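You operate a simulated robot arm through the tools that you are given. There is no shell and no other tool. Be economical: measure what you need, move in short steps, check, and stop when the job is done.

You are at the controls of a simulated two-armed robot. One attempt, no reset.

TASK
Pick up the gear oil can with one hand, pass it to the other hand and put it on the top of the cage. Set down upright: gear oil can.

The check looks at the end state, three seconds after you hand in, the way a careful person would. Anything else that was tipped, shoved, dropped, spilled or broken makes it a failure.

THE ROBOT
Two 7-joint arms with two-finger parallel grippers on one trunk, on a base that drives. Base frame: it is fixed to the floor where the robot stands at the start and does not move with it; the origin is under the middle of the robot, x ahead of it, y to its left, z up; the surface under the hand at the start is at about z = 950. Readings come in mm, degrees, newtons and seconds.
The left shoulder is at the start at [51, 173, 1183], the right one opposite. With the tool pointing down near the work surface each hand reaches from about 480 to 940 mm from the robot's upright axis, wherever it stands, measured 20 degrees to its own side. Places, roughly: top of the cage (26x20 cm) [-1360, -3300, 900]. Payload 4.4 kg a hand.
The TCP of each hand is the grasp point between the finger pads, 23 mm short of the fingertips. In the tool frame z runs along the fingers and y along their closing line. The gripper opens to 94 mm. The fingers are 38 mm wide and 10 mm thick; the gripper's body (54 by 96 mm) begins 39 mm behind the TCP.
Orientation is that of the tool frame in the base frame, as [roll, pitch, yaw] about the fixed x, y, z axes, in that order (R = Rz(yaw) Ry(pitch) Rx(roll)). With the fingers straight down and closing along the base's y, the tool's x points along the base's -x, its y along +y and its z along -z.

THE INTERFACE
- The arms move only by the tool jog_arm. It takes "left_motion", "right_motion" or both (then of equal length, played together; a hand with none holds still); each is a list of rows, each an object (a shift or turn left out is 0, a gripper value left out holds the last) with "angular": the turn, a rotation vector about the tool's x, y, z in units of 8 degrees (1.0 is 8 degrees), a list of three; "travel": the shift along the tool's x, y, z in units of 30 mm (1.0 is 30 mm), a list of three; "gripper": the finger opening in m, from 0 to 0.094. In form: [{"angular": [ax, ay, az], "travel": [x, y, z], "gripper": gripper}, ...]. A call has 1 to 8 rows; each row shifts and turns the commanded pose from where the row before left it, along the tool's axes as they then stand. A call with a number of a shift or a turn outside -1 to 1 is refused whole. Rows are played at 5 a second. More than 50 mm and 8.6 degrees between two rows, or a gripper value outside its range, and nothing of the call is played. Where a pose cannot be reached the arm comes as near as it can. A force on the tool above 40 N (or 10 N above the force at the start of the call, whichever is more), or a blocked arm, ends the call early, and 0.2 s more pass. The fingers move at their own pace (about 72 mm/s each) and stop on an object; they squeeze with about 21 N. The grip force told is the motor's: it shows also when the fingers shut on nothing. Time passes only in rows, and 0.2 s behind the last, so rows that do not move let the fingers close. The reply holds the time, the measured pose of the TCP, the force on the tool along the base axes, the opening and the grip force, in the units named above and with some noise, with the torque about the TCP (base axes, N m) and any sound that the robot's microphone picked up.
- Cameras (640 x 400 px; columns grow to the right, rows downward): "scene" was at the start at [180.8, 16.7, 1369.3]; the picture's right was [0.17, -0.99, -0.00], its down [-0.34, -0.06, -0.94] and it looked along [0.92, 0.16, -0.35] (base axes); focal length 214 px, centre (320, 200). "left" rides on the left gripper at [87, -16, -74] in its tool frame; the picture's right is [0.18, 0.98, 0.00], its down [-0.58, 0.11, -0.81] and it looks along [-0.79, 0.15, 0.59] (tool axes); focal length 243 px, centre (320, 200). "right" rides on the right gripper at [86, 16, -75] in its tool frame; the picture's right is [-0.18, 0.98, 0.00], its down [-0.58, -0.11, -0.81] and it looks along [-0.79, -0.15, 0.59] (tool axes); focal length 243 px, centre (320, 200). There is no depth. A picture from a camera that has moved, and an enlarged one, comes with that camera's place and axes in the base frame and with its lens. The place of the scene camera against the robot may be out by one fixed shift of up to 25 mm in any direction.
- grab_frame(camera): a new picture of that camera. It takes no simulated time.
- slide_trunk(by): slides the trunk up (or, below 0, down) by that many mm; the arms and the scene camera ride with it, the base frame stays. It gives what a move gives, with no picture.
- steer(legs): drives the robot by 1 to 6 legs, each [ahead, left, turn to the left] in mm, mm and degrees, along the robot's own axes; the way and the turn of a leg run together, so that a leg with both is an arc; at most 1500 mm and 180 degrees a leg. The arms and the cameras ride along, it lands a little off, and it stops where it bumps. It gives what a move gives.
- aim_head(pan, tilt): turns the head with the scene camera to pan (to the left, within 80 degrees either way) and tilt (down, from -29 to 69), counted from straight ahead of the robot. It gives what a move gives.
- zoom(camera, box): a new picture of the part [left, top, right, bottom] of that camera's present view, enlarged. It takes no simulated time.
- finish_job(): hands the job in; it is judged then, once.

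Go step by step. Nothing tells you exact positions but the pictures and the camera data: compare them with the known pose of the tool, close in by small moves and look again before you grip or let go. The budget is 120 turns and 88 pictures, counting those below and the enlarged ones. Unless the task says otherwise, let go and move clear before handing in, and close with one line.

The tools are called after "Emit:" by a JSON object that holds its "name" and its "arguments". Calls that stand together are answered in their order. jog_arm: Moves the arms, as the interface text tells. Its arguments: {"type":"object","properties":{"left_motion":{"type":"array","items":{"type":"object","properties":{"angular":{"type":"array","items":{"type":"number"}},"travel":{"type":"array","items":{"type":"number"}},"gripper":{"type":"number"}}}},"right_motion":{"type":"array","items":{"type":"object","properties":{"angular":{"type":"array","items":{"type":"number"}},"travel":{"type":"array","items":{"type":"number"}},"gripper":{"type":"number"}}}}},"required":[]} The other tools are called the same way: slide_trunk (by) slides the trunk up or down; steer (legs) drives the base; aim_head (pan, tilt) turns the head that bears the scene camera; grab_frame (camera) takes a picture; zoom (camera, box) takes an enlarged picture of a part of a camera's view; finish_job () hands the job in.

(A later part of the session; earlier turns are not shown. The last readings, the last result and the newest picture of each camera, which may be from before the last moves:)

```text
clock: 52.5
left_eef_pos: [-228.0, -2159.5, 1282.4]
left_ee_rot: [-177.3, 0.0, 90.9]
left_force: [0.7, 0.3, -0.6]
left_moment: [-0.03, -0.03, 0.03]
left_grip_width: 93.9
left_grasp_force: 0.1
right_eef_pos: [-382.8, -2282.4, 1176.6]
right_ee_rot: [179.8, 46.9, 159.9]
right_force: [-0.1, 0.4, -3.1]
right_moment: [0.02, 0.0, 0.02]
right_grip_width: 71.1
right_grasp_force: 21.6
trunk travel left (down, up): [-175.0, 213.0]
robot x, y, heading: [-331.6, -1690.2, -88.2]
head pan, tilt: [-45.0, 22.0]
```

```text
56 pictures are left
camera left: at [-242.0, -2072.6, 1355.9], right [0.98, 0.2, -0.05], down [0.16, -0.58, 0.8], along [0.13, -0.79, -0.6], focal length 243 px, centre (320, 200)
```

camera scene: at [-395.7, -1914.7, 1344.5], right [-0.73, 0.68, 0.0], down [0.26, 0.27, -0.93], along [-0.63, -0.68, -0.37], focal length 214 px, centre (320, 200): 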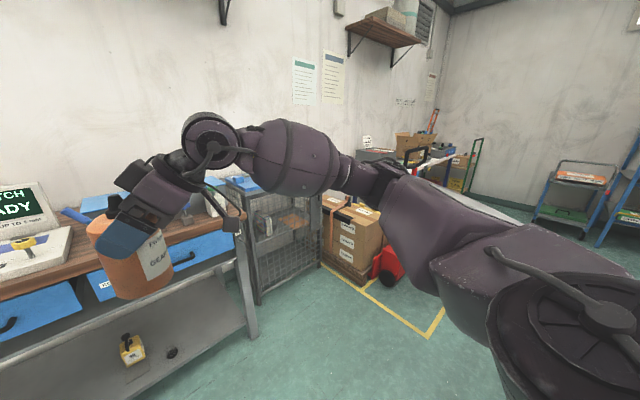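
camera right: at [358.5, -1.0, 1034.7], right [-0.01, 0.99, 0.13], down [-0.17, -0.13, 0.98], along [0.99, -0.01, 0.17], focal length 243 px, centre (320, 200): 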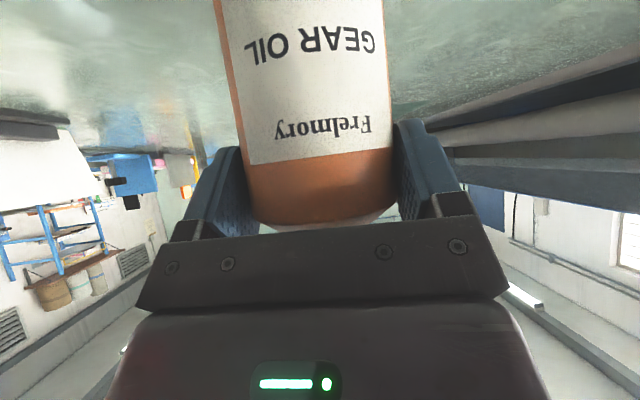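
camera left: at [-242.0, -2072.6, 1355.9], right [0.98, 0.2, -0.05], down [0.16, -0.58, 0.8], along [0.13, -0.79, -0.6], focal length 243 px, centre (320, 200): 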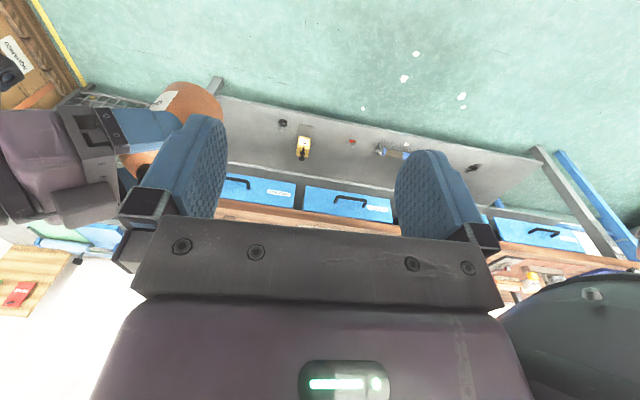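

The cage is the wire cabinet right of the bench, and the given spot is on the right part of its top, with cartons beyond it at x < -1540. I'll slide right first, well clear of the bench, and look at the cage top head-on.

Emit:
{"name": "steer", "arguments": {"legs": [[120, 0, 0], [0, -1100, -2]]}}

Emit:
{"name": "aim_head", "arguments": {"pan": 8, "tilt": 22}}

Emit:
{"name": "grab_frame", "arguments": {"camera": "scene"}}

```text
clock: 63.2
left_eef_pos: [-1329.2, -2301.7, 1281.0]
left_ee_rot: [-177.3, 0.1, 88.9]
left_force: [0.5, -0.1, 0.5]
left_moment: [0.03, 0.0, -0.03]
left_grip_width: 94.1
left_grasp_force: 0.1
right_eef_pos: [-1490.7, -2418.6, 1177.3]
right_ee_rot: [179.9, 46.8, 157.9]
right_force: [-1.1, 0.5, -4.5]
right_moment: [0.02, 0.06, 0.03]
right_grip_width: 71.0
right_grasp_force: 20.9
trunk travel left (down, up): [-175.0, 213.0]
robot x, y, heading: [-1426.2, -1829.9, -90.1]
head pan, tilt: [-45.0, 22.0]
```

```text
clock: 64.5
left_eef_pos: [-1329.6, -2301.3, 1281.9]
left_ee_rot: [-177.3, 0.1, 89.0]
left_force: [0.0, -1.4, 0.6]
left_moment: [-0.01, 0.01, -0.01]
left_grip_width: 93.8
left_grasp_force: 0.1
right_eef_pos: [-1489.5, -2417.9, 1177.4]
right_ee_rot: [179.7, 46.8, 158.0]
right_force: [0.2, 0.3, -2.8]
right_moment: [-0.03, 0.03, 0.0]
right_grip_width: 70.9
right_grasp_force: 21.0
trunk travel left (down, up): [-175.0, 213.0]
robot x, y, heading: [-1426.3, -1833.7, -90.2]
head pan, tilt: [8.0, 22.0]
```

```text
55 pictures are left
camera scene: at [-1411.2, -2076.8, 1344.5], right [-0.99, -0.14, 0.0], down [-0.05, 0.37, -0.93], along [0.13, -0.92, -0.37], focal length 214 px, centre (320, 200)
```

scene: 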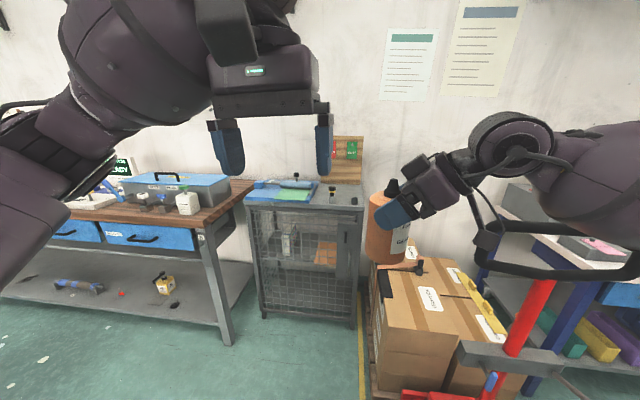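

Emit:
{"name": "zoom", "arguments": {"camera": "scene", "box": [230, 150, 390, 250]}}

```text
4.00 times, centred on (310, 200) of scene
camera zoom: at [-1411.2, -2076.8, 1344.5], right [-0.99, -0.14, 0.0], down [-0.05, 0.37, -0.93], along [0.13, -0.92, -0.37], focal length 858 px, centre (360, 200)
```

zoom: 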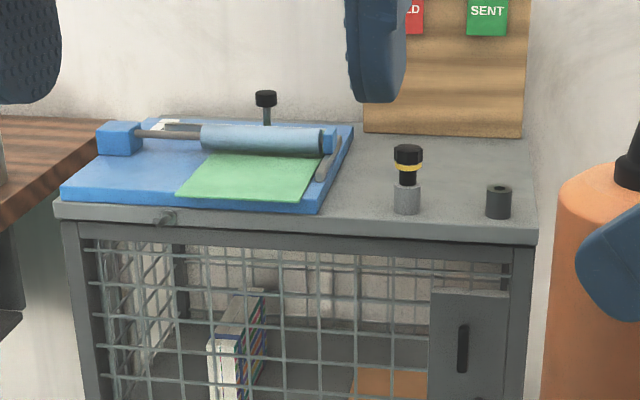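

The free spot on the cage top is around [-1360, -3310]: the blue board ends at x -1210, and two small items stand in front at y about -3152. A straight-down final grip by the cap suits this spot, but it needs a lower right-hand grip first. The original table is the safe place to regrip, so I drive back.

Emit:
{"name": "steer", "arguments": {"legs": [[0, 1090, 0], [-1400, 0, 0], [0, 0, 95], [0, 370, 0]]}}

Emit:
{"name": "aim_head", "arguments": {"pan": 0, "tilt": 35}}

Emit:
{"name": "grab_frame", "arguments": {"camera": "scene"}}

```text
clock: 88.3
left_eef_pos: [86.0, 80.4, 1281.0]
left_ee_rot: [-177.3, 0.0, -176.0]
left_force: [0.0, -0.2, -0.7]
left_moment: [0.03, -0.01, 0.0]
left_grip_width: 93.8
left_grasp_force: 0.1
right_eef_pos: [217.9, -67.8, 1178.1]
right_ee_rot: [179.9, 46.8, -107.0]
right_force: [0.0, -0.2, -3.4]
right_moment: [-0.02, -0.01, -0.03]
right_grip_width: 71.0
right_grasp_force: 20.7
trunk travel left (down, up): [-175.0, 213.0]
robot x, y, heading: [-376.6, -55.3, 5.1]
head pan, tilt: [8.0, 22.0]
```

```text
clock: 89.1
left_eef_pos: [85.8, 82.7, 1281.6]
left_ee_rot: [-177.3, 0.1, -176.0]
left_force: [-0.9, 0.3, 0.6]
left_moment: [0.02, -0.03, 0.0]
left_grip_width: 93.9
left_grasp_force: 0.0
right_eef_pos: [216.6, -67.9, 1177.1]
right_ee_rot: [179.7, 46.9, -107.0]
right_force: [0.2, 0.2, -4.2]
right_moment: [0.01, 0.03, 0.0]
right_grip_width: 70.8
right_grasp_force: 21.4
trunk travel left (down, up): [-175.0, 213.0]
robot x, y, heading: [-374.3, -52.0, 4.8]
head pan, tilt: [0.0, 35.0]
```

```text
53 pictures are left
camera scene: at [-138.8, -34.7, 1323.9], right [0.09, -1.0, 0.0], down [-0.57, -0.05, -0.82], along [0.82, 0.07, -0.57], focal length 214 px, centre (320, 200)
```

scene: 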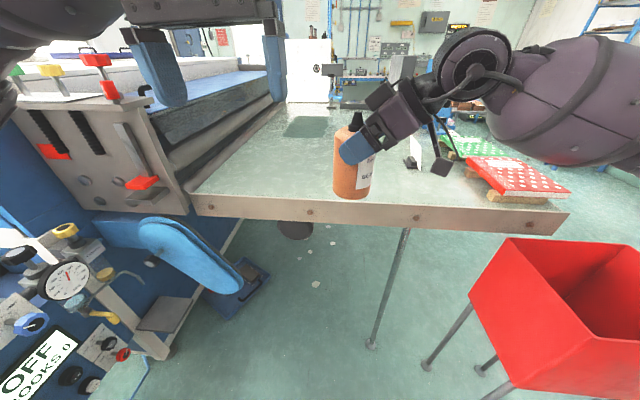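

I'm back facing the table, whose near edge is at about x 388; a red bin stands to the right and stays clear. I'll drive ahead 235 mm so the can hangs over the table at x about 450, then lower it.

Emit:
{"name": "steer", "arguments": {"legs": [[235, 0, 0]]}}

Emit:
{"name": "grab_frame", "arguments": {"camera": "scene"}}

```text
clock: 90.5
left_eef_pos: [227.6, 93.8, 1281.6]
left_ee_rot: [-177.7, -0.3, -175.1]
left_force: [-0.1, -1.0, 0.8]
left_moment: [0.03, 0.0, 0.01]
left_grip_width: 93.8
left_grasp_force: 0.0
right_eef_pos: [359.0, -56.9, 1181.2]
right_ee_rot: [-179.8, 47.0, -106.2]
right_force: [-0.2, -0.4, -4.0]
right_moment: [-0.03, 0.01, 0.01]
right_grip_width: 70.8
right_grasp_force: 21.2
trunk travel left (down, up): [-175.0, 213.0]
robot x, y, heading: [-225.7, -42.3, 5.6]
head pan, tilt: [0.0, 35.0]
stopped in leg 1: the robot was blocked; the commanded pose is now the measured one
```

```text
52 pictures are left
camera scene: at [1.8, -26.3, 1326.8], right [0.09, -1.0, 0.0], down [-0.56, -0.05, -0.82], along [0.82, 0.08, -0.57], focal length 214 px, centre (320, 200)
```

scene: 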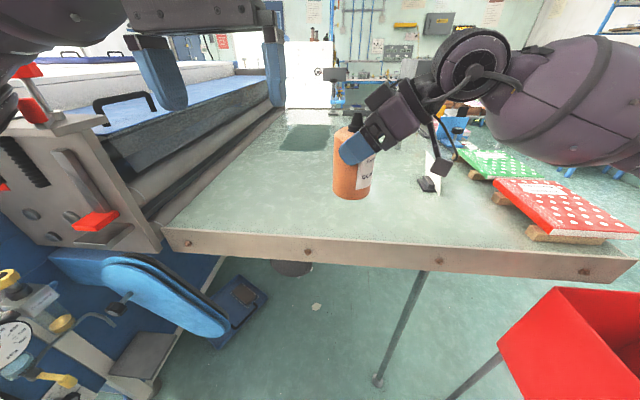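

The robot was blocked at x -226. I'll back off slightly and look to the left, where the left arm is near the machine's handles.

Emit:
{"name": "steer", "arguments": {"legs": [[-40, 0, 0]]}}

Emit:
{"name": "aim_head", "arguments": {"pan": 55, "tilt": 40}}

Emit:
{"name": "grab_frame", "arguments": {"camera": "scene"}}

Emit:
{"name": "aim_head", "arguments": {"pan": -50, "tilt": 50}}

Emit:
{"name": "grab_frame", "arguments": {"camera": "scene"}}

```text
clock: 91.1
left_eef_pos: [227.9, 94.8, 1282.1]
left_ee_rot: [-177.6, -0.2, -175.0]
left_force: [1.1, 0.2, -0.3]
left_moment: [0.01, -0.02, 0.01]
left_grip_width: 93.7
left_grasp_force: 0.0
right_eef_pos: [358.4, -55.1, 1178.6]
right_ee_rot: [179.8, 46.8, -106.4]
right_force: [-0.2, -0.3, -3.3]
right_moment: [-0.07, 0.04, 0.0]
right_grip_width: 70.7
right_grasp_force: 20.6
trunk travel left (down, up): [-175.0, 213.0]
robot x, y, heading: [-233.1, -41.8, 5.5]
head pan, tilt: [0.0, 35.0]
stopped in leg 1: the robot was blocked; the commanded pose is now the measured one
```

```text
clock: 92.4
left_eef_pos: [228.4, 95.7, 1280.3]
left_ee_rot: [-177.6, -0.4, -174.9]
left_force: [-0.3, 0.3, -0.3]
left_moment: [0.01, -0.01, 0.0]
left_grip_width: 94.1
left_grasp_force: 0.0
right_eef_pos: [358.7, -55.1, 1179.1]
right_ee_rot: [-179.9, 46.8, -106.4]
right_force: [-0.2, 0.2, -2.7]
right_moment: [-0.03, 0.02, 0.02]
right_grip_width: 70.7
right_grasp_force: 21.0
trunk travel left (down, up): [-175.0, 213.0]
robot x, y, heading: [-229.3, -40.3, 5.4]
head pan, tilt: [55.0, 40.0]
```

```text
51 pictures are left
camera scene: at [-43.9, 40.6, 1318.1], right [0.87, -0.49, 0.0], down [-0.31, -0.56, -0.77], along [0.38, 0.67, -0.64], focal length 214 px, centre (320, 200)
```

scene: 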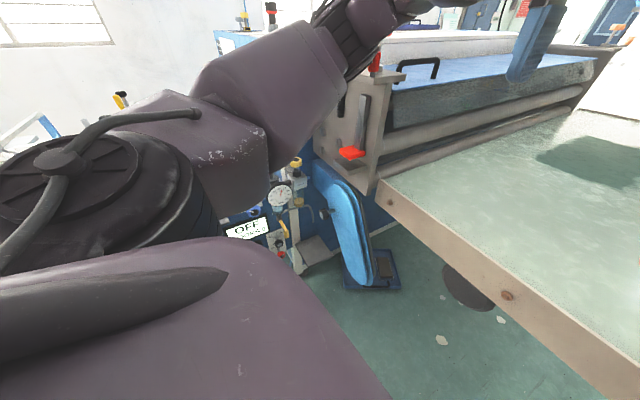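

```text
clock: 94.2
left_eef_pos: [229.3, 96.5, 1279.3]
left_ee_rot: [-177.5, -0.3, -175.0]
left_force: [0.0, -0.2, -0.5]
left_moment: [0.01, 0.0, -0.01]
left_grip_width: 93.9
left_grasp_force: 0.0
right_eef_pos: [358.1, -52.9, 1178.5]
right_ee_rot: [180.0, 46.8, -106.3]
right_force: [0.1, 0.8, -4.0]
right_moment: [-0.05, 0.03, 0.0]
right_grip_width: 70.7
right_grasp_force: 20.8
trunk travel left (down, up): [-175.0, 213.0]
robot x, y, heading: [-227.1, -41.7, 5.3]
head pan, tilt: [-50.0, 50.0]
```

```text
50 pictures are left
camera scene: at [-30.9, -86.2, 1303.6], right [-0.7, -0.71, -0.01], down [-0.54, 0.54, -0.65], along [0.46, -0.45, -0.76], focal length 214 px, centre (320, 200)
```

scene: 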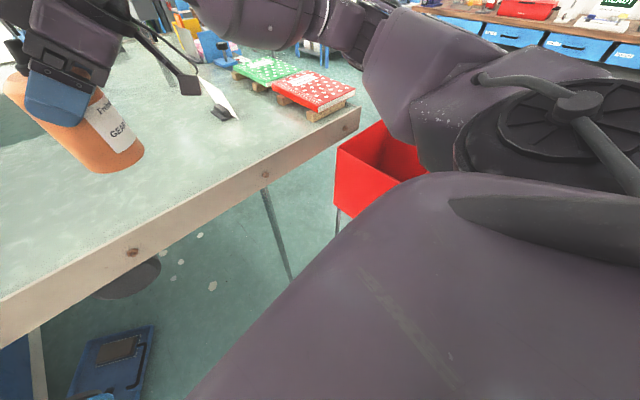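

The left forearm sits right at the machine's red handle, which is most likely the contact. I'll raise the trunk to lift clear, then back away and check.

Emit:
{"name": "slide_trunk", "arguments": {"by": 80}}

Emit:
{"name": "steer", "arguments": {"legs": [[-60, 0, 0]]}}

Emit:
{"name": "aim_head", "arguments": {"pan": 50, "tilt": 30}}

Emit:
{"name": "grab_frame", "arguments": {"camera": "scene"}}

```text
clock: 95.4
left_eef_pos: [237.6, 98.8, 1357.1]
left_ee_rot: [-177.5, -0.9, -175.0]
left_force: [0.0, -0.8, -0.8]
left_moment: [0.03, 0.01, -0.01]
left_grip_width: 94.3
left_grasp_force: 0.0
right_eef_pos: [309.8, -57.4, 1344.7]
right_ee_rot: [-165.2, 49.7, -95.2]
right_force: [0.5, -0.7, -3.2]
right_moment: [-0.02, 0.01, -0.02]
right_grip_width: 70.9
right_grasp_force: 21.2
trunk travel left (down, up): [-255.0, 133.0]
robot x, y, heading: [-226.6, -39.3, 5.7]
head pan, tilt: [-50.0, 50.0]
```

```text
clock: 96.3
left_eef_pos: [176.7, 92.4, 1357.6]
left_ee_rot: [-177.4, -0.8, -175.0]
left_force: [-0.2, -0.6, 0.3]
left_moment: [-0.01, -0.07, 0.03]
left_grip_width: 94.2
left_grasp_force: 0.0
right_eef_pos: [249.4, -61.6, 1345.1]
right_ee_rot: [-165.0, 49.6, -95.2]
right_force: [0.0, -0.2, -2.8]
right_moment: [-0.05, 0.04, -0.04]
right_grip_width: 70.8
right_grasp_force: 20.6
trunk travel left (down, up): [-255.0, 133.0]
robot x, y, heading: [-285.8, -45.6, 5.1]
head pan, tilt: [-50.0, 50.0]
```

```text
clock: 98.1
left_eef_pos: [178.1, 92.9, 1356.8]
left_ee_rot: [-177.4, -0.7, -175.1]
left_force: [0.2, 0.3, 0.2]
left_moment: [-0.01, 0.0, 0.01]
left_grip_width: 94.1
left_grasp_force: 0.1
right_eef_pos: [249.1, -62.9, 1344.5]
right_ee_rot: [-165.2, 49.6, -95.1]
right_force: [0.1, 0.2, -3.8]
right_moment: [0.0, 0.02, 0.01]
right_grip_width: 71.1
right_grasp_force: 21.4
trunk travel left (down, up): [-255.0, 133.0]
robot x, y, heading: [-287.8, -44.2, 5.3]
head pan, tilt: [50.0, 30.0]
```

```text
49 pictures are left
camera scene: at [-150.1, 32.5, 1418.7], right [0.82, -0.57, 0.0], down [-0.28, -0.41, -0.87], along [0.49, 0.71, -0.5], focal length 214 px, centre (320, 200)
```

scene: 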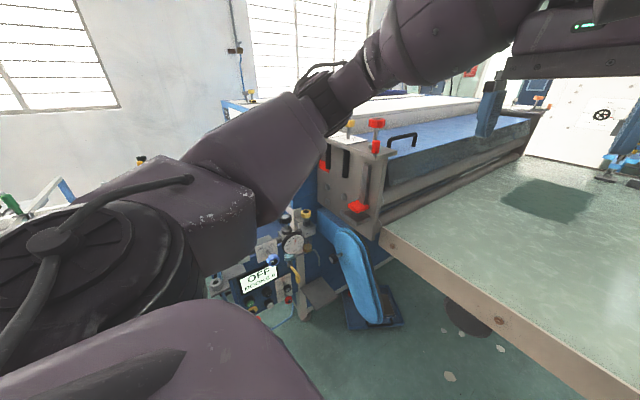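

The machine looks untouched, but raising the trunk also changed the right hand's pose, so something touches the right arm. I'll look on that side.

Emit:
{"name": "aim_head", "arguments": {"pan": -40, "tilt": 30}}

Emit:
{"name": "grab_frame", "arguments": {"camera": "scene"}}

Emit:
{"name": "grab_frame", "arguments": {"camera": "right"}}

```text
clock: 99.8
left_eef_pos: [177.6, 92.7, 1357.1]
left_ee_rot: [-177.4, -0.7, -175.1]
left_force: [-0.8, -0.1, 0.3]
left_moment: [-0.04, 0.03, 0.0]
left_grip_width: 94.2
left_grasp_force: 0.1
right_eef_pos: [250.4, -62.3, 1344.2]
right_ee_rot: [-165.1, 49.6, -95.2]
right_force: [-0.1, 0.0, -3.3]
right_moment: [-0.02, 0.05, 0.03]
right_grip_width: 70.5
right_grasp_force: 21.1
trunk travel left (down, up): [-255.0, 133.0]
robot x, y, heading: [-289.4, -45.9, 5.4]
head pan, tilt: [-40.0, 30.0]
```

```text
48 pictures are left
camera scene: at [-126.8, -93.1, 1418.7], right [-0.57, -0.82, 0.0], down [-0.41, 0.28, -0.87], along [0.71, -0.49, -0.5], focal length 214 px, centre (320, 200)
```

scene: 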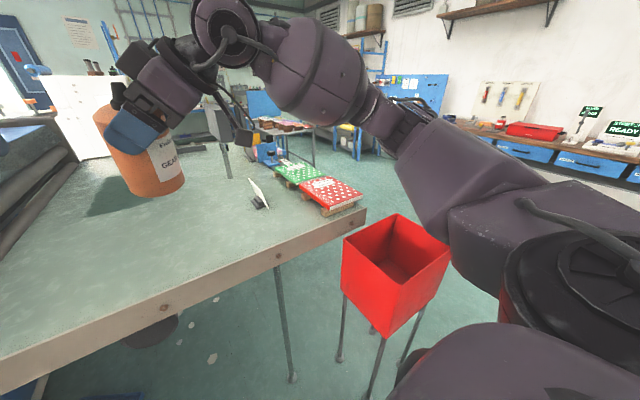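

```text
47 pictures are left
camera right: at [205.1, -165.1, 1322.9], right [-0.92, 0.4, -0.02], down [-0.12, -0.23, 0.97], along [0.38, 0.89, 0.26], focal length 243 px, centre (320, 200)
```

right: 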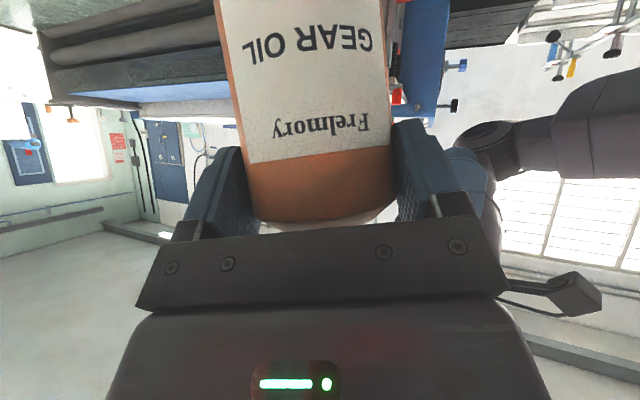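

The bin and machine match their earlier places, so nothing was shoved. The left forearm against the machine handle is the likely blocker. I'll square the right hand so the can is upright, then go in with the trunk high and the robot further right.

Emit:
{"name": "jog_arm", "arguments": {"right_motion": [{"angular": [-0.6, 0.1, 0]}, {"angular": [-0.6, 0.1, 0]}, {"angular": [-0.6, 0.1, 0]}, {}]}}

Emit:
{"name": "steer", "arguments": {"legs": [[0, -110, 0], [180, 0, 0]]}}

Emit:
{"name": "aim_head", "arguments": {"pan": 0, "tilt": 40}}

Emit:
{"name": "grab_frame", "arguments": {"camera": "scene"}}

```text
clock: 100.8
left_eef_pos: [178.8, 93.7, 1357.1]
left_ee_rot: [-177.3, -0.9, -175.1]
left_force: [0.6, 0.3, -0.2]
left_moment: [-0.02, 0.01, -0.03]
left_grip_width: 93.9
left_grasp_force: 0.0
right_eef_pos: [250.7, -62.4, 1345.5]
right_ee_rot: [-165.1, 49.6, -95.2]
right_force: [0.4, 0.0, -4.0]
right_moment: [-0.03, 0.02, 0.01]
right_grip_width: 71.1
right_grasp_force: 21.3
right hand out of reach, approached as far as the arm can: row 1, 2, 3
trunk travel left (down, up): [-255.0, 133.0]
robot x, y, heading: [-282.3, -45.8, 5.9]
head pan, tilt: [-40.0, 30.0]
```

```text
clock: 103.5
left_eef_pos: [367.3, 1.0, 1356.8]
left_ee_rot: [-177.5, -0.9, -175.0]
left_force: [-0.7, -1.1, 0.1]
left_moment: [0.01, 0.04, 0.01]
left_grip_width: 93.9
left_grasp_force: 0.0
right_eef_pos: [439.9, -155.9, 1345.5]
right_ee_rot: [-165.0, 49.6, -95.3]
right_force: [1.0, -0.9, -3.4]
right_moment: [-0.08, 0.03, 0.02]
right_grip_width: 71.0
right_grasp_force: 20.8
trunk travel left (down, up): [-255.0, 133.0]
robot x, y, heading: [-99.2, -138.7, 5.4]
head pan, tilt: [-40.0, 30.0]
```

```text
clock: 104.6
left_eef_pos: [366.6, 0.3, 1357.1]
left_ee_rot: [-177.3, -0.7, -175.1]
left_force: [0.6, -0.1, 0.1]
left_moment: [-0.01, 0.03, 0.0]
left_grip_width: 94.1
left_grasp_force: 0.1
right_eef_pos: [439.8, -156.7, 1344.3]
right_ee_rot: [-165.1, 49.5, -95.4]
right_force: [-0.7, -0.1, -3.3]
right_moment: [-0.04, 0.05, 0.02]
right_grip_width: 70.9
right_grasp_force: 21.3
trunk travel left (down, up): [-255.0, 133.0]
robot x, y, heading: [-103.0, -139.1, 5.1]
head pan, tilt: [0.0, 40.0]
```

```text
46 pictures are left
camera scene: at [72.4, -126.7, 1403.3], right [0.09, -1.0, 0.0], down [-0.64, -0.06, -0.77], along [0.76, 0.07, -0.64], focal length 214 px, centre (320, 200)
```

scene: 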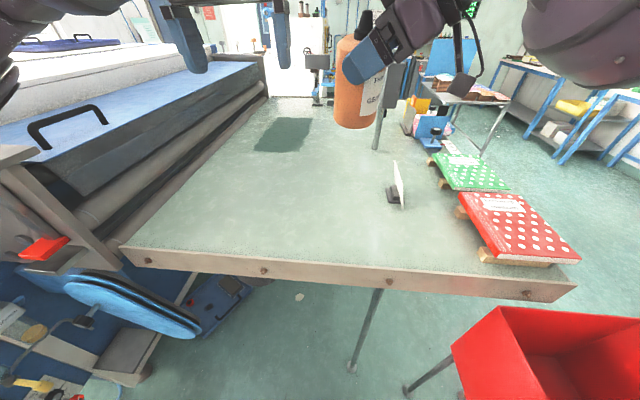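

The right wrist is at a limit pointing left. I'll yaw it back toward forward, then level the can.

Emit:
{"name": "jog_arm", "arguments": {"right_motion": [{"angular": [0.76, 0.17, 0.63]}, {"angular": [0.76, 0.17, 0.63]}, {"angular": [0.76, 0.17, 0.63]}, {"angular": [0.76, 0.17, 0.63]}, {"angular": [0.76, 0.17, 0.63]}, {"angular": [0.76, 0.17, 0.63]}, {"angular": [0.76, 0.17, 0.63]}, {"angular": [0.76, 0.17, 0.63]}]}}

```text
clock: 106.4
left_eef_pos: [366.8, 0.7, 1357.6]
left_ee_rot: [-177.4, -0.8, -175.0]
left_force: [0.5, 1.0, -0.7]
left_moment: [0.02, 0.01, -0.01]
left_grip_width: 94.2
left_grasp_force: 0.0
right_eef_pos: [438.5, -154.8, 1345.1]
right_ee_rot: [-165.3, 49.3, -159.7]
right_force: [-0.5, -0.7, -3.4]
right_moment: [0.01, 0.04, 0.0]
right_grip_width: 70.6
right_grasp_force: 21.3
trunk travel left (down, up): [-255.0, 133.0]
robot x, y, heading: [-99.7, -139.9, 5.4]
head pan, tilt: [0.0, 40.0]
```

The yaw went well. Now I'll level the roll and pitch, and begin lowering.

Emit:
{"name": "jog_arm", "arguments": {"right_motion": [{"angular": [-0.6, 0.1, 0]}, {"angular": [-0.6, 0.1, 0]}, {"angular": [-0.64, 0.12, 0]}, {"travel": [0.6, 0, 0.56]}, {"travel": [0.6, 0, 0.56]}, {"travel": [0.6, 0, 0.56]}, {"travel": [0.6, 0, 0.56]}, {}]}}

Emit:
{"name": "grab_frame", "arguments": {"camera": "scene"}}

```text
clock: 108.2
left_eef_pos: [365.4, 0.8, 1356.2]
left_ee_rot: [-177.4, -0.7, -175.1]
left_force: [0.5, -0.7, 0.8]
left_moment: [0.01, 0.01, -0.02]
left_grip_width: 94.1
left_grasp_force: 0.1
right_eef_pos: [438.0, -156.6, 1245.3]
right_ee_rot: [179.6, 46.9, -159.9]
right_force: [0.1, 0.3, -3.8]
right_moment: [0.02, -0.01, -0.04]
right_grip_width: 71.0
right_grasp_force: 21.5
trunk travel left (down, up): [-255.0, 133.0]
robot x, y, heading: [-93.6, -138.9, 5.7]
head pan, tilt: [0.0, 40.0]
```

```text
45 pictures are left
camera scene: at [71.8, -126.5, 1403.4], right [0.1, -1.0, 0.0], down [-0.64, -0.06, -0.77], along [0.76, 0.07, -0.64], focal length 214 px, centre (320, 200)
```

scene: 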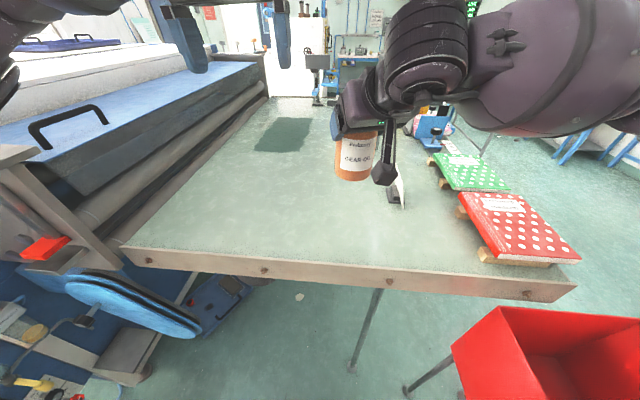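

The can hangs upright at about [442, -155]. I'll lower it, moving 25 mm further onto the table.

Emit:
{"name": "jog_arm", "arguments": {"right_motion": [{"travel": [0.57, 0, 0.73]}, {"travel": [0.57, 0, 0.73]}, {"travel": [0.57, 0, 0.73]}, {"travel": [0.57, 0, 0.73]}, {"travel": [0.57, 0, 0.73]}, {"travel": [0.57, 0, 0.73]}, {}]}}

Emit:
{"name": "grab_frame", "arguments": {"camera": "right"}}

Emit:
{"name": "grab_frame", "arguments": {"camera": "scene"}}

```text
clock: 109.8
left_eef_pos: [366.0, 0.4, 1356.6]
left_ee_rot: [-177.4, -0.7, -175.1]
left_force: [-0.5, -0.5, -0.2]
left_moment: [0.01, 0.03, -0.05]
left_grip_width: 94.1
left_grasp_force: 0.1
right_eef_pos: [462.9, -145.8, 1079.5]
right_ee_rot: [179.7, 46.9, -160.0]
right_force: [0.1, -0.1, -3.2]
right_moment: [-0.01, 0.02, 0.02]
right_grip_width: 71.2
right_grasp_force: 20.6
trunk travel left (down, up): [-255.0, 133.0]
robot x, y, heading: [-98.6, -138.3, 5.5]
head pan, tilt: [0.0, 40.0]
```

```text
44 pictures are left
camera right: at [349.6, -168.6, 1068.8], right [-0.22, 0.97, 0.14], down [-0.14, -0.17, 0.97], along [0.96, 0.2, 0.17], focal length 243 px, centre (320, 200)
```

right: 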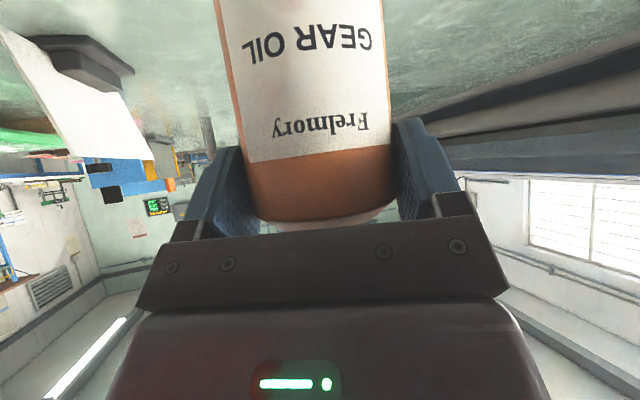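

```text
43 pictures are left
camera scene: at [71.9, -126.6, 1403.4], right [0.1, -1.0, 0.0], down [-0.64, -0.06, -0.77], along [0.76, 0.07, -0.64], focal length 214 px, centre (320, 200)
```

scene: 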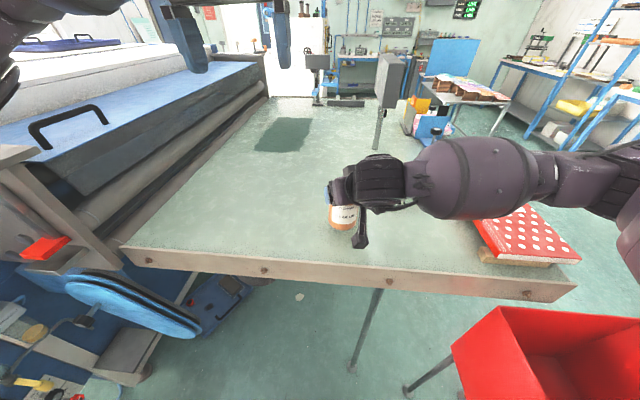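

The can has not slipped in the hand. I'll lower the last 33 mm gently until the force shows contact.

Emit:
{"name": "jog_arm", "arguments": {"right_motion": [{"travel": [0.34, 0, 0.32]}, {"travel": [0.34, 0, 0.32]}, {"travel": [0.06, 0, 0.056]}, {"travel": [0.05, 0, 0.046]}, {}]}}

```text
clock: 111.0
left_eef_pos: [366.2, 0.1, 1357.7]
left_ee_rot: [-177.4, -0.7, -175.1]
left_force: [0.4, -0.8, 0.0]
left_moment: [0.0, 0.03, 0.01]
left_grip_width: 93.9
left_grasp_force: 0.1
right_eef_pos: [461.9, -144.9, 1049.6]
right_ee_rot: [179.5, 46.7, -160.0]
right_force: [0.0, 0.4, -4.3]
right_moment: [-0.03, 0.04, 0.02]
right_grip_width: 70.9
right_grasp_force: 21.0
trunk travel left (down, up): [-255.0, 133.0]
robot x, y, heading: [-95.8, -138.3, 5.5]
head pan, tilt: [0.0, 40.0]
```

Emit:
{"name": "jog_arm", "arguments": {"right_motion": [{"travel": [0.04, 0, 0.037]}, {"travel": [0.04, 0, 0.037]}, {"travel": [0.02, 0, 0.02]}, {}]}}

```text
clock: 112.0
left_eef_pos: [365.6, 0.5, 1357.7]
left_ee_rot: [-177.3, -0.7, -175.1]
left_force: [0.7, 0.4, 0.7]
left_moment: [-0.04, -0.01, 0.01]
left_grip_width: 93.9
left_grasp_force: 0.0
right_eef_pos: [462.3, -145.9, 1047.4]
right_ee_rot: [179.7, 47.2, -160.1]
right_force: [1.9, -3.1, 17.1]
right_moment: [-0.25, -0.08, -0.07]
right_grip_width: 71.0
right_grasp_force: 20.5
trunk travel left (down, up): [-255.0, 133.0]
robot x, y, heading: [-100.3, -141.3, 5.3]
head pan, tilt: [0.0, 40.0]
```

The can stands on the table, as the force has flipped to 17 N upward. I'll open and retreat along the fingers.

Emit:
{"name": "jog_arm", "arguments": {"right_motion": [{"travel": [-0.02, 0, -0.02]}, {"gripper": 0.094}, {"gripper": 0.094}, {"travel": [0, 0, -0.6]}, {"travel": [0, 0, -1]}, {"travel": [0, 0, -1]}, {"travel": [0, 0, -1]}, {}]}}

Emit:
{"name": "grab_frame", "arguments": {"camera": "right"}}

Emit:
{"name": "grab_frame", "arguments": {"camera": "scene"}}

```text
clock: 113.8
left_eef_pos: [367.2, -0.2, 1355.6]
left_ee_rot: [-177.3, -0.8, -175.1]
left_force: [0.2, 0.1, 0.2]
left_moment: [0.03, 0.01, 0.0]
left_grip_width: 94.1
left_grasp_force: 0.1
right_eef_pos: [388.6, -173.2, 1119.1]
right_ee_rot: [179.7, 46.7, -160.0]
right_force: [0.9, 0.1, 0.3]
right_moment: [0.02, -0.02, -0.02]
right_grip_width: 93.7
right_grasp_force: 0.0
trunk travel left (down, up): [-255.0, 133.0]
robot x, y, heading: [-95.1, -139.5, 5.4]
head pan, tilt: [0.0, 40.0]
```

```text
42 pictures are left
camera right: at [276.1, -195.9, 1106.9], right [-0.22, 0.97, 0.14], down [-0.14, -0.17, 0.98], along [0.97, 0.2, 0.17], focal length 243 px, centre (320, 200)
```

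right: 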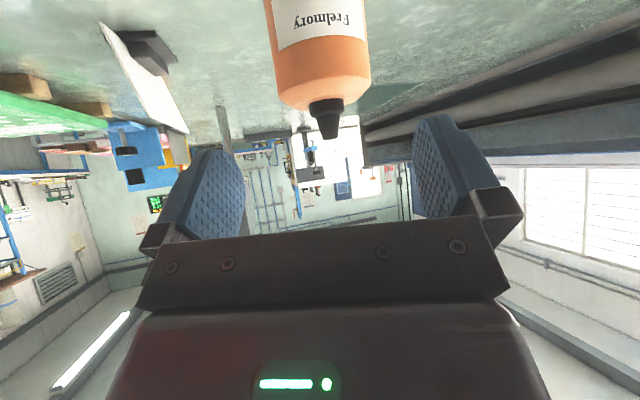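

```text
41 pictures are left
camera scene: at [72.5, -126.6, 1403.2], right [0.1, -1.0, 0.0], down [-0.64, -0.06, -0.77], along [0.76, 0.07, -0.64], focal length 214 px, centre (320, 200)
```

scene: 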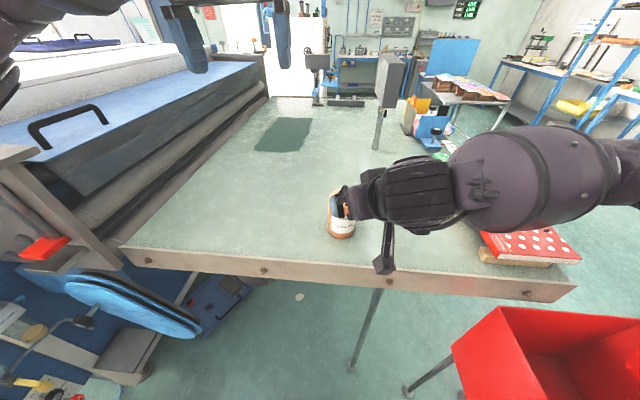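

The can stands upright at about [466, -144.5]. I'll regrip lower and flatter: fingers 24° below horizontal and contact about 70 mm up, leaving the cap free. First comes the pre-grasp, 100 mm back.

Emit:
{"name": "jog_arm", "arguments": {"right_motion": [{"angular": [0, -0.8, 0]}, {"angular": [0, -0.8, 0]}, {"angular": [0, -0.8, 0]}, {"travel": [0.95, 0, 0.08]}, {"travel": [0.95, 0, 0.08]}, {}]}}

Emit:
{"name": "grab_frame", "arguments": {"camera": "right"}}

Emit:
{"name": "grab_frame", "arguments": {"camera": "scene"}}

```text
clock: 115.2
left_eef_pos: [366.1, 0.9, 1357.4]
left_ee_rot: [-177.4, -0.8, -175.1]
left_force: [-0.6, 0.1, 0.7]
left_moment: [-0.01, 0.0, 0.0]
left_grip_width: 93.9
left_grasp_force: 0.1
right_eef_pos: [414.3, -202.6, 1150.7]
right_ee_rot: [179.2, 65.8, -160.3]
right_force: [-0.3, -0.8, -0.3]
right_moment: [0.01, -0.03, 0.02]
right_grip_width: 94.0
right_grasp_force: 0.1
right hand out of reach, approached as far as the arm can: row 3, 4, 5
trunk travel left (down, up): [-255.0, 133.0]
robot x, y, heading: [-94.0, -138.8, 5.4]
head pan, tilt: [0.0, 40.0]
```

```text
40 pictures are left
camera right: at [311.9, -221.7, 1102.7], right [-0.27, 0.95, 0.17], down [-0.43, -0.28, 0.86], along [0.86, 0.16, 0.48], focal length 243 px, centre (320, 200)
```

right: 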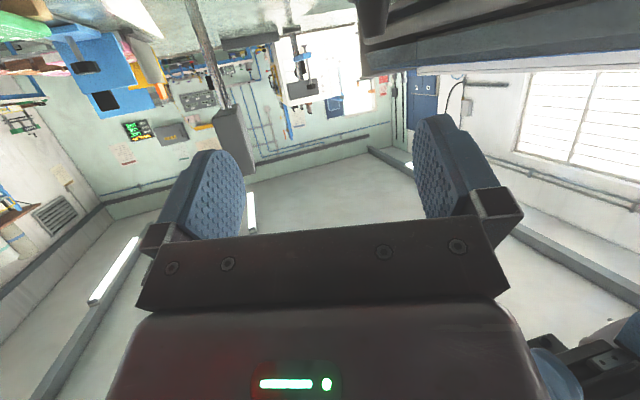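

```text
39 pictures are left
camera scene: at [72.0, -126.1, 1403.4], right [0.1, -1.0, 0.0], down [-0.64, -0.06, -0.77], along [0.76, 0.07, -0.64], focal length 214 px, centre (320, 200)
```

scene: 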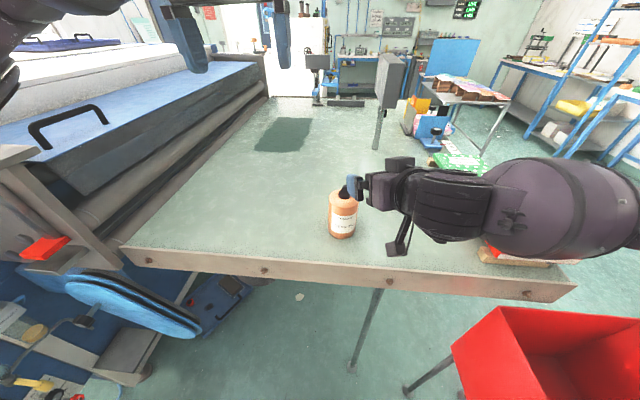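

The flatter wrist pose needs a lower shoulder. I'll back off 150 mm so the hands clear the table edge, then lower the trunk by 150 mm.

Emit:
{"name": "steer", "arguments": {"legs": [[-150, 0, 0]]}}

Emit:
{"name": "slide_trunk", "arguments": {"by": -150}}

Emit:
{"name": "grab_frame", "arguments": {"camera": "scene"}}

```text
clock: 116.5
left_eef_pos: [216.8, -14.6, 1357.5]
left_ee_rot: [-177.4, -0.7, -175.1]
left_force: [-0.3, 0.4, -0.6]
left_moment: [0.02, -0.01, -0.03]
left_grip_width: 94.0
left_grasp_force: 0.1
right_eef_pos: [265.4, -217.4, 1150.7]
right_ee_rot: [179.3, 65.8, -160.2]
right_force: [-0.6, 0.8, 0.7]
right_moment: [0.03, 0.01, 0.02]
right_grip_width: 94.1
right_grasp_force: 0.0
trunk travel left (down, up): [-255.0, 133.0]
robot x, y, heading: [-250.2, -153.4, 5.5]
head pan, tilt: [0.0, 40.0]
```

```text
clock: 118.3
left_eef_pos: [200.5, -8.0, 1225.1]
left_ee_rot: [-177.0, 1.2, -175.0]
left_force: [0.3, -0.6, 0.3]
left_moment: [-0.02, 0.0, 0.0]
left_grip_width: 94.1
left_grasp_force: 0.0
right_eef_pos: [298.9, -214.3, 853.3]
right_ee_rot: [173.7, 45.1, -165.9]
right_force: [0.6, 0.7, 0.6]
right_moment: [0.04, 0.01, -0.02]
right_grip_width: 94.0
right_grasp_force: 0.2
trunk travel left (down, up): [-105.0, 283.0]
robot x, y, heading: [-247.3, -154.2, 5.6]
head pan, tilt: [0.0, 40.0]
```

```text
38 pictures are left
camera scene: at [43.8, -121.2, 1243.2], right [0.1, -1.0, 0.01], down [-0.63, -0.07, -0.77], along [0.77, 0.07, -0.64], focal length 214 px, centre (320, 200)
```

scene: 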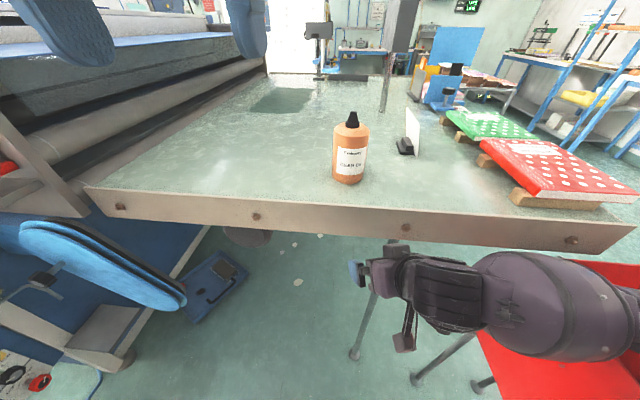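

Lowering the trunk also leaned things forward, and the right hand sank below the table edge in free air. I'll raise it straight up in front of the edge.

Emit:
{"name": "jog_arm", "arguments": {"right_motion": [{"travel": [-0.7, 0, -0.75]}, {"travel": [-0.7, 0, -0.75]}, {"travel": [-0.7, 0, -0.75]}, {"travel": [-0.7, 0, -0.75]}, {"travel": [-0.7, 0, -0.75]}, {"travel": [-0.7, 0, -0.75]}, {"travel": [-0.7, 0, -0.75]}, {"travel": [-0.7, 0, -0.75]}]}}

Emit:
{"name": "grab_frame", "arguments": {"camera": "scene"}}

```text
clock: 118.6
left_eef_pos: [200.2, -1.5, 1219.6]
left_ee_rot: [-176.7, 0.8, -174.9]
left_force: [-0.6, 0.3, 0.6]
left_moment: [-0.01, 0.0, 0.01]
left_grip_width: 94.1
left_grasp_force: 0.0
right_eef_pos: [313.7, -231.3, 871.5]
right_ee_rot: [-179.0, 44.4, -160.0]
right_force: [-22.0, 21.1, -23.6]
right_moment: [0.89, 0.79, -0.09]
right_grip_width: 81.5
right_grasp_force: 0.1
right hand out of reach, approached as far as the arm can: row 1
trunk travel left (down, up): [-105.0, 283.0]
robot x, y, heading: [-248.0, -154.6, 5.7]
head pan, tilt: [0.0, 40.0]
stopped in row 1 (right hand): the force on the tool passed its limit at 159 N (the readings are from after the stop); the commanded pose is now the measured one
```

```text
37 pictures are left
camera scene: at [44.9, -115.3, 1240.8], right [0.1, -0.99, 0.01], down [-0.63, -0.07, -0.77], along [0.77, 0.07, -0.63], focal length 214 px, centre (320, 200)
```

scene: 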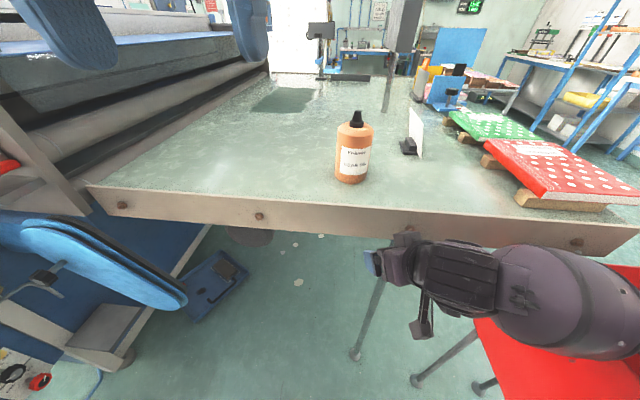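

The right hand touched something during that move. I'll look through its own camera before moving it again.

Emit:
{"name": "grab_frame", "arguments": {"camera": "right"}}

Emit:
{"name": "zoom", "arguments": {"camera": "scene", "box": [320, 180, 520, 360]}}

```text
36 pictures are left
camera right: at [201.4, -252.5, 863.3], right [-0.2, 0.97, 0.12], down [-0.11, -0.14, 0.98], along [0.97, 0.18, 0.14], focal length 243 px, centre (320, 200)
```

right: 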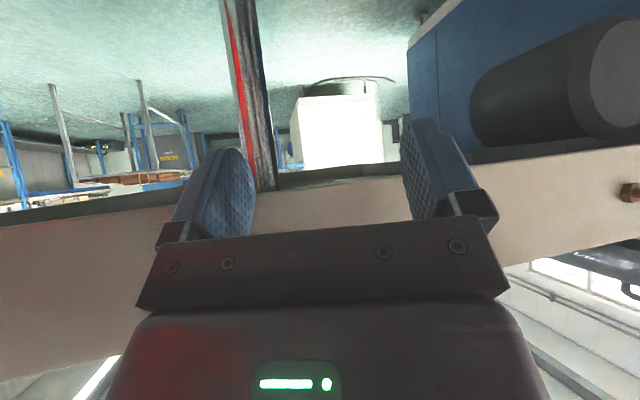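

```text
2.22 times, centred on (420, 270) of scene
camera zoom: at [44.9, -115.3, 1240.8], right [0.1, -0.99, 0.01], down [-0.63, -0.07, -0.77], along [0.77, 0.07, -0.63], focal length 477 px, centre (98, 44)
```

zoom: 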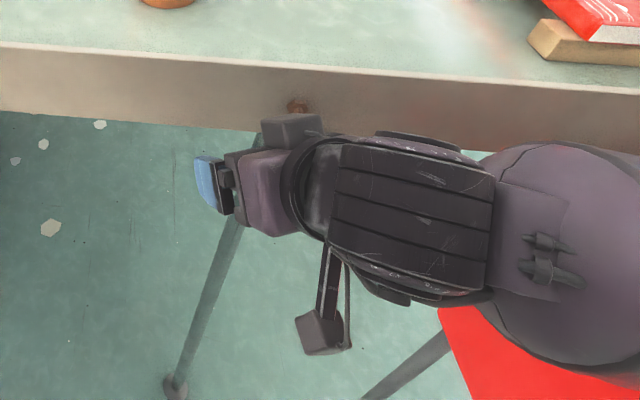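

The right hand sits just in front of the table's apron, close to a table leg. I'll drive straight back to clear everything before moving the arm.

Emit:
{"name": "steer", "arguments": {"legs": [[-200, 0, 0]]}}

Emit:
{"name": "jog_arm", "arguments": {"right_motion": [{"gripper": 0.094}, {"travel": [-0.3, 0, -0.3]}, {"travel": [-0.6, 0, -0.6]}, {"travel": [-0.6, 0, -0.6]}, {}]}}

Emit:
{"name": "grab_frame", "arguments": {"camera": "scene"}}

```text
clock: 119.4
left_eef_pos: [194.8, -2.4, 1209.1]
left_ee_rot: [-176.8, -0.1, -174.4]
left_force: [-0.4, 0.5, -0.4]
left_moment: [0.0, -0.02, -0.02]
left_grip_width: 94.2
left_grasp_force: 0.0
right_eef_pos: [311.5, -230.8, 871.2]
right_ee_rot: [-178.6, 45.0, -159.4]
right_force: [-22.4, 5.6, -16.2]
right_moment: [0.67, 0.54, -0.79]
right_grip_width: 88.6
right_grasp_force: 0.0
trunk travel left (down, up): [-105.0, 283.0]
robot x, y, heading: [-252.6, -158.9, 6.1]
head pan, tilt: [0.0, 40.0]
stopped in leg 1: the force on the tool passed its limit at 54 N (the readings are from after the stop); the commanded pose is now the measured one
```

```text
clock: 119.8
left_eef_pos: [195.5, -2.4, 1209.7]
left_ee_rot: [-177.0, -0.4, -174.5]
left_force: [-0.3, -0.1, 0.6]
left_moment: [-0.02, 0.0, 0.01]
left_grip_width: 93.8
left_grasp_force: 0.0
right_eef_pos: [312.1, -234.3, 872.5]
right_ee_rot: [-178.2, 44.1, -159.0]
right_force: [-27.8, 12.1, -18.4]
right_moment: [0.73, 0.66, -0.75]
right_grip_width: 84.7
right_grasp_force: 0.1
trunk travel left (down, up): [-105.0, 283.0]
robot x, y, heading: [-258.8, -157.0, 6.2]
head pan, tilt: [0.0, 40.0]
stopped in row 2 (right hand): the force on the tool passed its limit at 166 N (the readings are from after the stop); the commanded pose is now the measured one
```

```text
34 pictures are left
camera scene: at [39.5, -117.2, 1234.6], right [0.11, -0.99, 0.01], down [-0.63, -0.08, -0.77], along [0.77, 0.08, -0.64], focal length 214 px, centre (320, 200)
```

scene: 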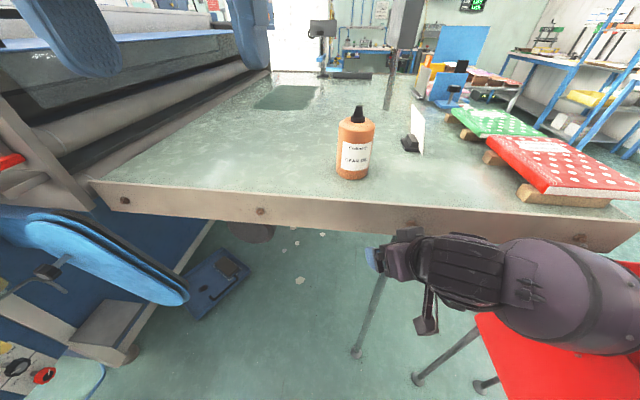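

Something presses the hand back and down, so it's caught against the underside of the table. I'll ease it down and back (the tool's +x direction) to release the load.

Emit:
{"name": "jog_arm", "arguments": {"right_motion": [{"travel": [0.3, 0, 0]}, {"travel": [0.3, 0, 0]}, {"travel": [0.3, 0, 0]}, {}]}}

Emit:
{"name": "grab_frame", "arguments": {"camera": "right"}}

```text
clock: 120.1
left_eef_pos: [195.6, -2.1, 1209.0]
left_ee_rot: [-177.0, -0.4, -174.4]
left_force: [-0.1, -0.3, -0.3]
left_moment: [-0.02, -0.05, 0.0]
left_grip_width: 93.9
left_grasp_force: 0.0
right_eef_pos: [311.9, -237.0, 872.9]
right_ee_rot: [-177.8, 43.4, -158.6]
right_force: [-27.9, 13.3, -17.3]
right_moment: [0.69, 0.69, -0.61]
right_grip_width: 84.0
right_grasp_force: 0.0
trunk travel left (down, up): [-105.0, 283.0]
robot x, y, heading: [-261.0, -154.5, 6.2]
head pan, tilt: [0.0, 40.0]
stopped in row 1 (right hand): the force on the tool passed its limit at 139 N (the readings are from after the stop); the commanded pose is now the measured one
```

```text
33 pictures are left
camera right: at [198.6, -258.7, 867.3], right [-0.21, 0.97, 0.1], down [-0.1, -0.12, 0.99], along [0.97, 0.2, 0.12], focal length 243 px, centre (320, 200)
```

right: 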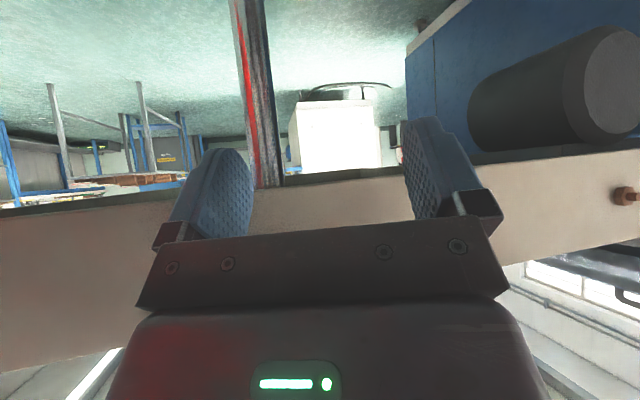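

By the right camera, the apron's face is at about x 330 in the arm's frame, so the fingertips poke under its lower edge. I'll retract purely along the fingers, in small steps.

Emit:
{"name": "jog_arm", "arguments": {"right_motion": [{"travel": [0, 0, -0.2]}, {"travel": [0, 0, -0.3]}, {"travel": [0, 0, -0.3]}, {}]}}

```text
clock: 120.5
left_eef_pos: [196.1, -2.7, 1208.9]
left_ee_rot: [-177.0, -0.4, -174.4]
left_force: [-0.1, -0.1, 0.5]
left_moment: [-0.02, 0.02, -0.01]
left_grip_width: 93.9
left_grasp_force: 0.1
right_eef_pos: [309.8, -236.8, 874.3]
right_ee_rot: [-178.0, 43.3, -158.7]
right_force: [-21.7, 8.0, -11.4]
right_moment: [0.47, 0.44, -0.57]
right_grip_width: 87.4
right_grasp_force: 0.1
right hand out of reach, approached as far as the arm can: row 1, 2
trunk travel left (down, up): [-105.0, 283.0]
robot x, y, heading: [-261.1, -155.6, 6.2]
head pan, tilt: [0.0, 40.0]
stopped in row 2 (right hand): the force on the tool passed its limit at 46 N (the readings are from after the stop); the commanded pose is now the measured one
```

The force is easing. I'll use short backward drives to draw the hand out.

Emit:
{"name": "steer", "arguments": {"legs": [[-40, 0, 0]]}}

Emit:
{"name": "steer", "arguments": {"legs": [[-60, 0, 0]]}}

Emit:
{"name": "steer", "arguments": {"legs": [[-100, 0, 0]]}}

```text
clock: 121.4
left_eef_pos: [158.7, -12.4, 1210.4]
left_ee_rot: [-177.1, -0.4, -174.5]
left_force: [0.9, 0.0, 0.7]
left_moment: [0.01, -0.01, -0.01]
left_grip_width: 94.1
left_grasp_force: 0.1
right_eef_pos: [273.3, -245.8, 872.9]
right_ee_rot: [-177.9, 43.4, -159.0]
right_force: [0.1, 1.0, 0.2]
right_moment: [0.01, 0.02, 0.0]
right_grip_width: 94.0
right_grasp_force: 0.0
trunk travel left (down, up): [-105.0, 283.0]
robot x, y, heading: [-291.6, -160.3, 6.2]
head pan, tilt: [0.0, 40.0]
```

```text
clock: 122.4
left_eef_pos: [127.9, -9.3, 1204.9]
left_ee_rot: [-177.2, -0.9, -173.2]
left_force: [0.6, 0.6, -0.4]
left_moment: [0.0, -0.04, -0.01]
left_grip_width: 93.9
left_grasp_force: 0.1
right_eef_pos: [256.7, -237.9, 883.9]
right_ee_rot: [-176.6, 45.7, -156.2]
right_force: [-1.1, 0.9, 0.0]
right_moment: [-0.02, -0.06, -0.01]
right_grip_width: 93.9
right_grasp_force: 0.0
trunk travel left (down, up): [-105.0, 283.0]
robot x, y, heading: [-331.1, -166.4, 7.7]
head pan, tilt: [0.0, 40.0]
stopped in leg 1: the robot was blocked; the commanded pose is now the measured one
```

```text
clock: 123.1
left_eef_pos: [118.7, -9.7, 1206.7]
left_ee_rot: [-177.2, -0.8, -173.1]
left_force: [0.3, 0.3, 0.0]
left_moment: [-0.05, 0.01, 0.02]
left_grip_width: 94.2
left_grasp_force: 0.0
right_eef_pos: [250.6, -238.0, 890.4]
right_ee_rot: [-175.8, 46.5, -155.8]
right_force: [0.8, -0.1, 0.5]
right_moment: [0.0, 0.03, 0.0]
right_grip_width: 94.0
right_grasp_force: 0.0
trunk travel left (down, up): [-105.0, 283.0]
robot x, y, heading: [-341.9, -167.7, 7.6]
head pan, tilt: [0.0, 40.0]
stopped in leg 1: the robot was blocked; the commanded pose is now the measured one
```

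The hand is free now, but the base is being held, likely by the right arm against the red bin. I'll look at it.

Emit:
{"name": "aim_head", "arguments": {"pan": -45, "tilt": 45}}

Emit:
{"name": "grab_frame", "arguments": {"camera": "scene"}}

```text
clock: 124.3
left_eef_pos: [117.8, -10.2, 1206.9]
left_ee_rot: [-177.3, -0.7, -173.2]
left_force: [-0.6, 0.0, 0.4]
left_moment: [0.01, 0.01, 0.05]
left_grip_width: 94.0
left_grasp_force: 0.1
right_eef_pos: [250.5, -237.7, 890.7]
right_ee_rot: [-176.0, 46.3, -155.6]
right_force: [0.2, 0.2, -0.4]
right_moment: [-0.02, 0.02, 0.03]
right_grip_width: 93.9
right_grasp_force: 0.0
trunk travel left (down, up): [-105.0, 283.0]
robot x, y, heading: [-340.2, -164.9, 7.5]
head pan, tilt: [-45.0, 45.0]
```

```text
32 pictures are left
camera scene: at [-54.8, -188.7, 1225.3], right [-0.61, -0.79, 0.0], down [-0.56, 0.43, -0.71], along [0.56, -0.43, -0.71], focal length 214 px, centre (320, 200)
```

scene: 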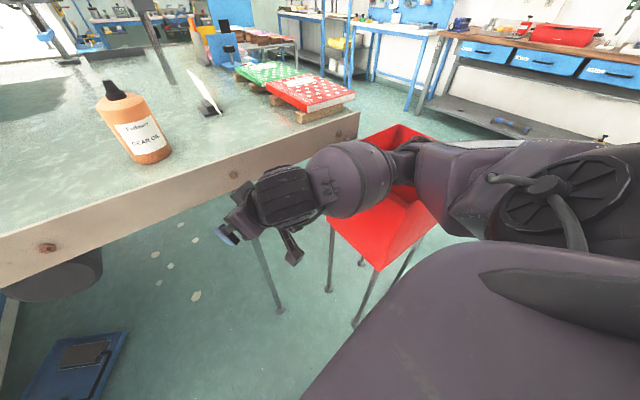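

The right elbow has dropped into the red bin's opening; that's what blocked the base both times. I'll raise the trunk to lift it straight out.

Emit:
{"name": "slide_trunk", "arguments": {"by": 150}}

Emit:
{"name": "grab_frame", "arguments": {"camera": "scene"}}

```text
clock: 126.0
left_eef_pos: [118.4, -9.8, 1355.7]
left_ee_rot: [-177.2, -0.9, -173.1]
left_force: [0.3, -0.5, -0.6]
left_moment: [0.02, 0.03, 0.05]
left_grip_width: 93.8
left_grasp_force: 0.1
right_eef_pos: [250.5, -238.7, 1039.1]
right_ee_rot: [-176.1, 46.2, -156.0]
right_force: [0.3, -0.3, 0.5]
right_moment: [-0.02, 0.01, 0.03]
right_grip_width: 94.0
right_grasp_force: 0.2
trunk travel left (down, up): [-255.0, 133.0]
robot x, y, heading: [-342.4, -166.4, 7.4]
head pan, tilt: [-45.0, 45.0]
```

```text
31 pictures are left
camera scene: at [-190.0, -208.1, 1395.8], right [-0.61, -0.79, 0.0], down [-0.56, 0.43, -0.71], along [0.56, -0.43, -0.71], focal length 214 px, centre (320, 200)
```

scene: 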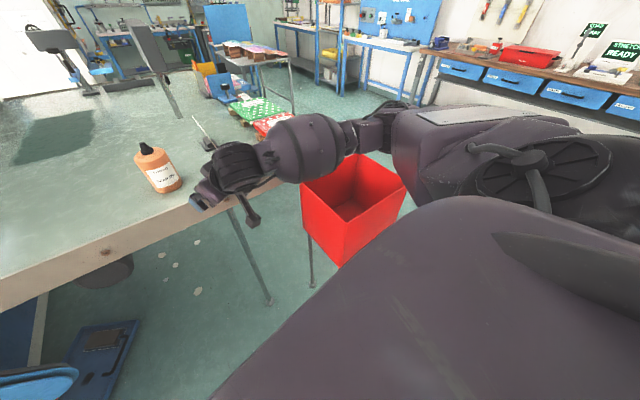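

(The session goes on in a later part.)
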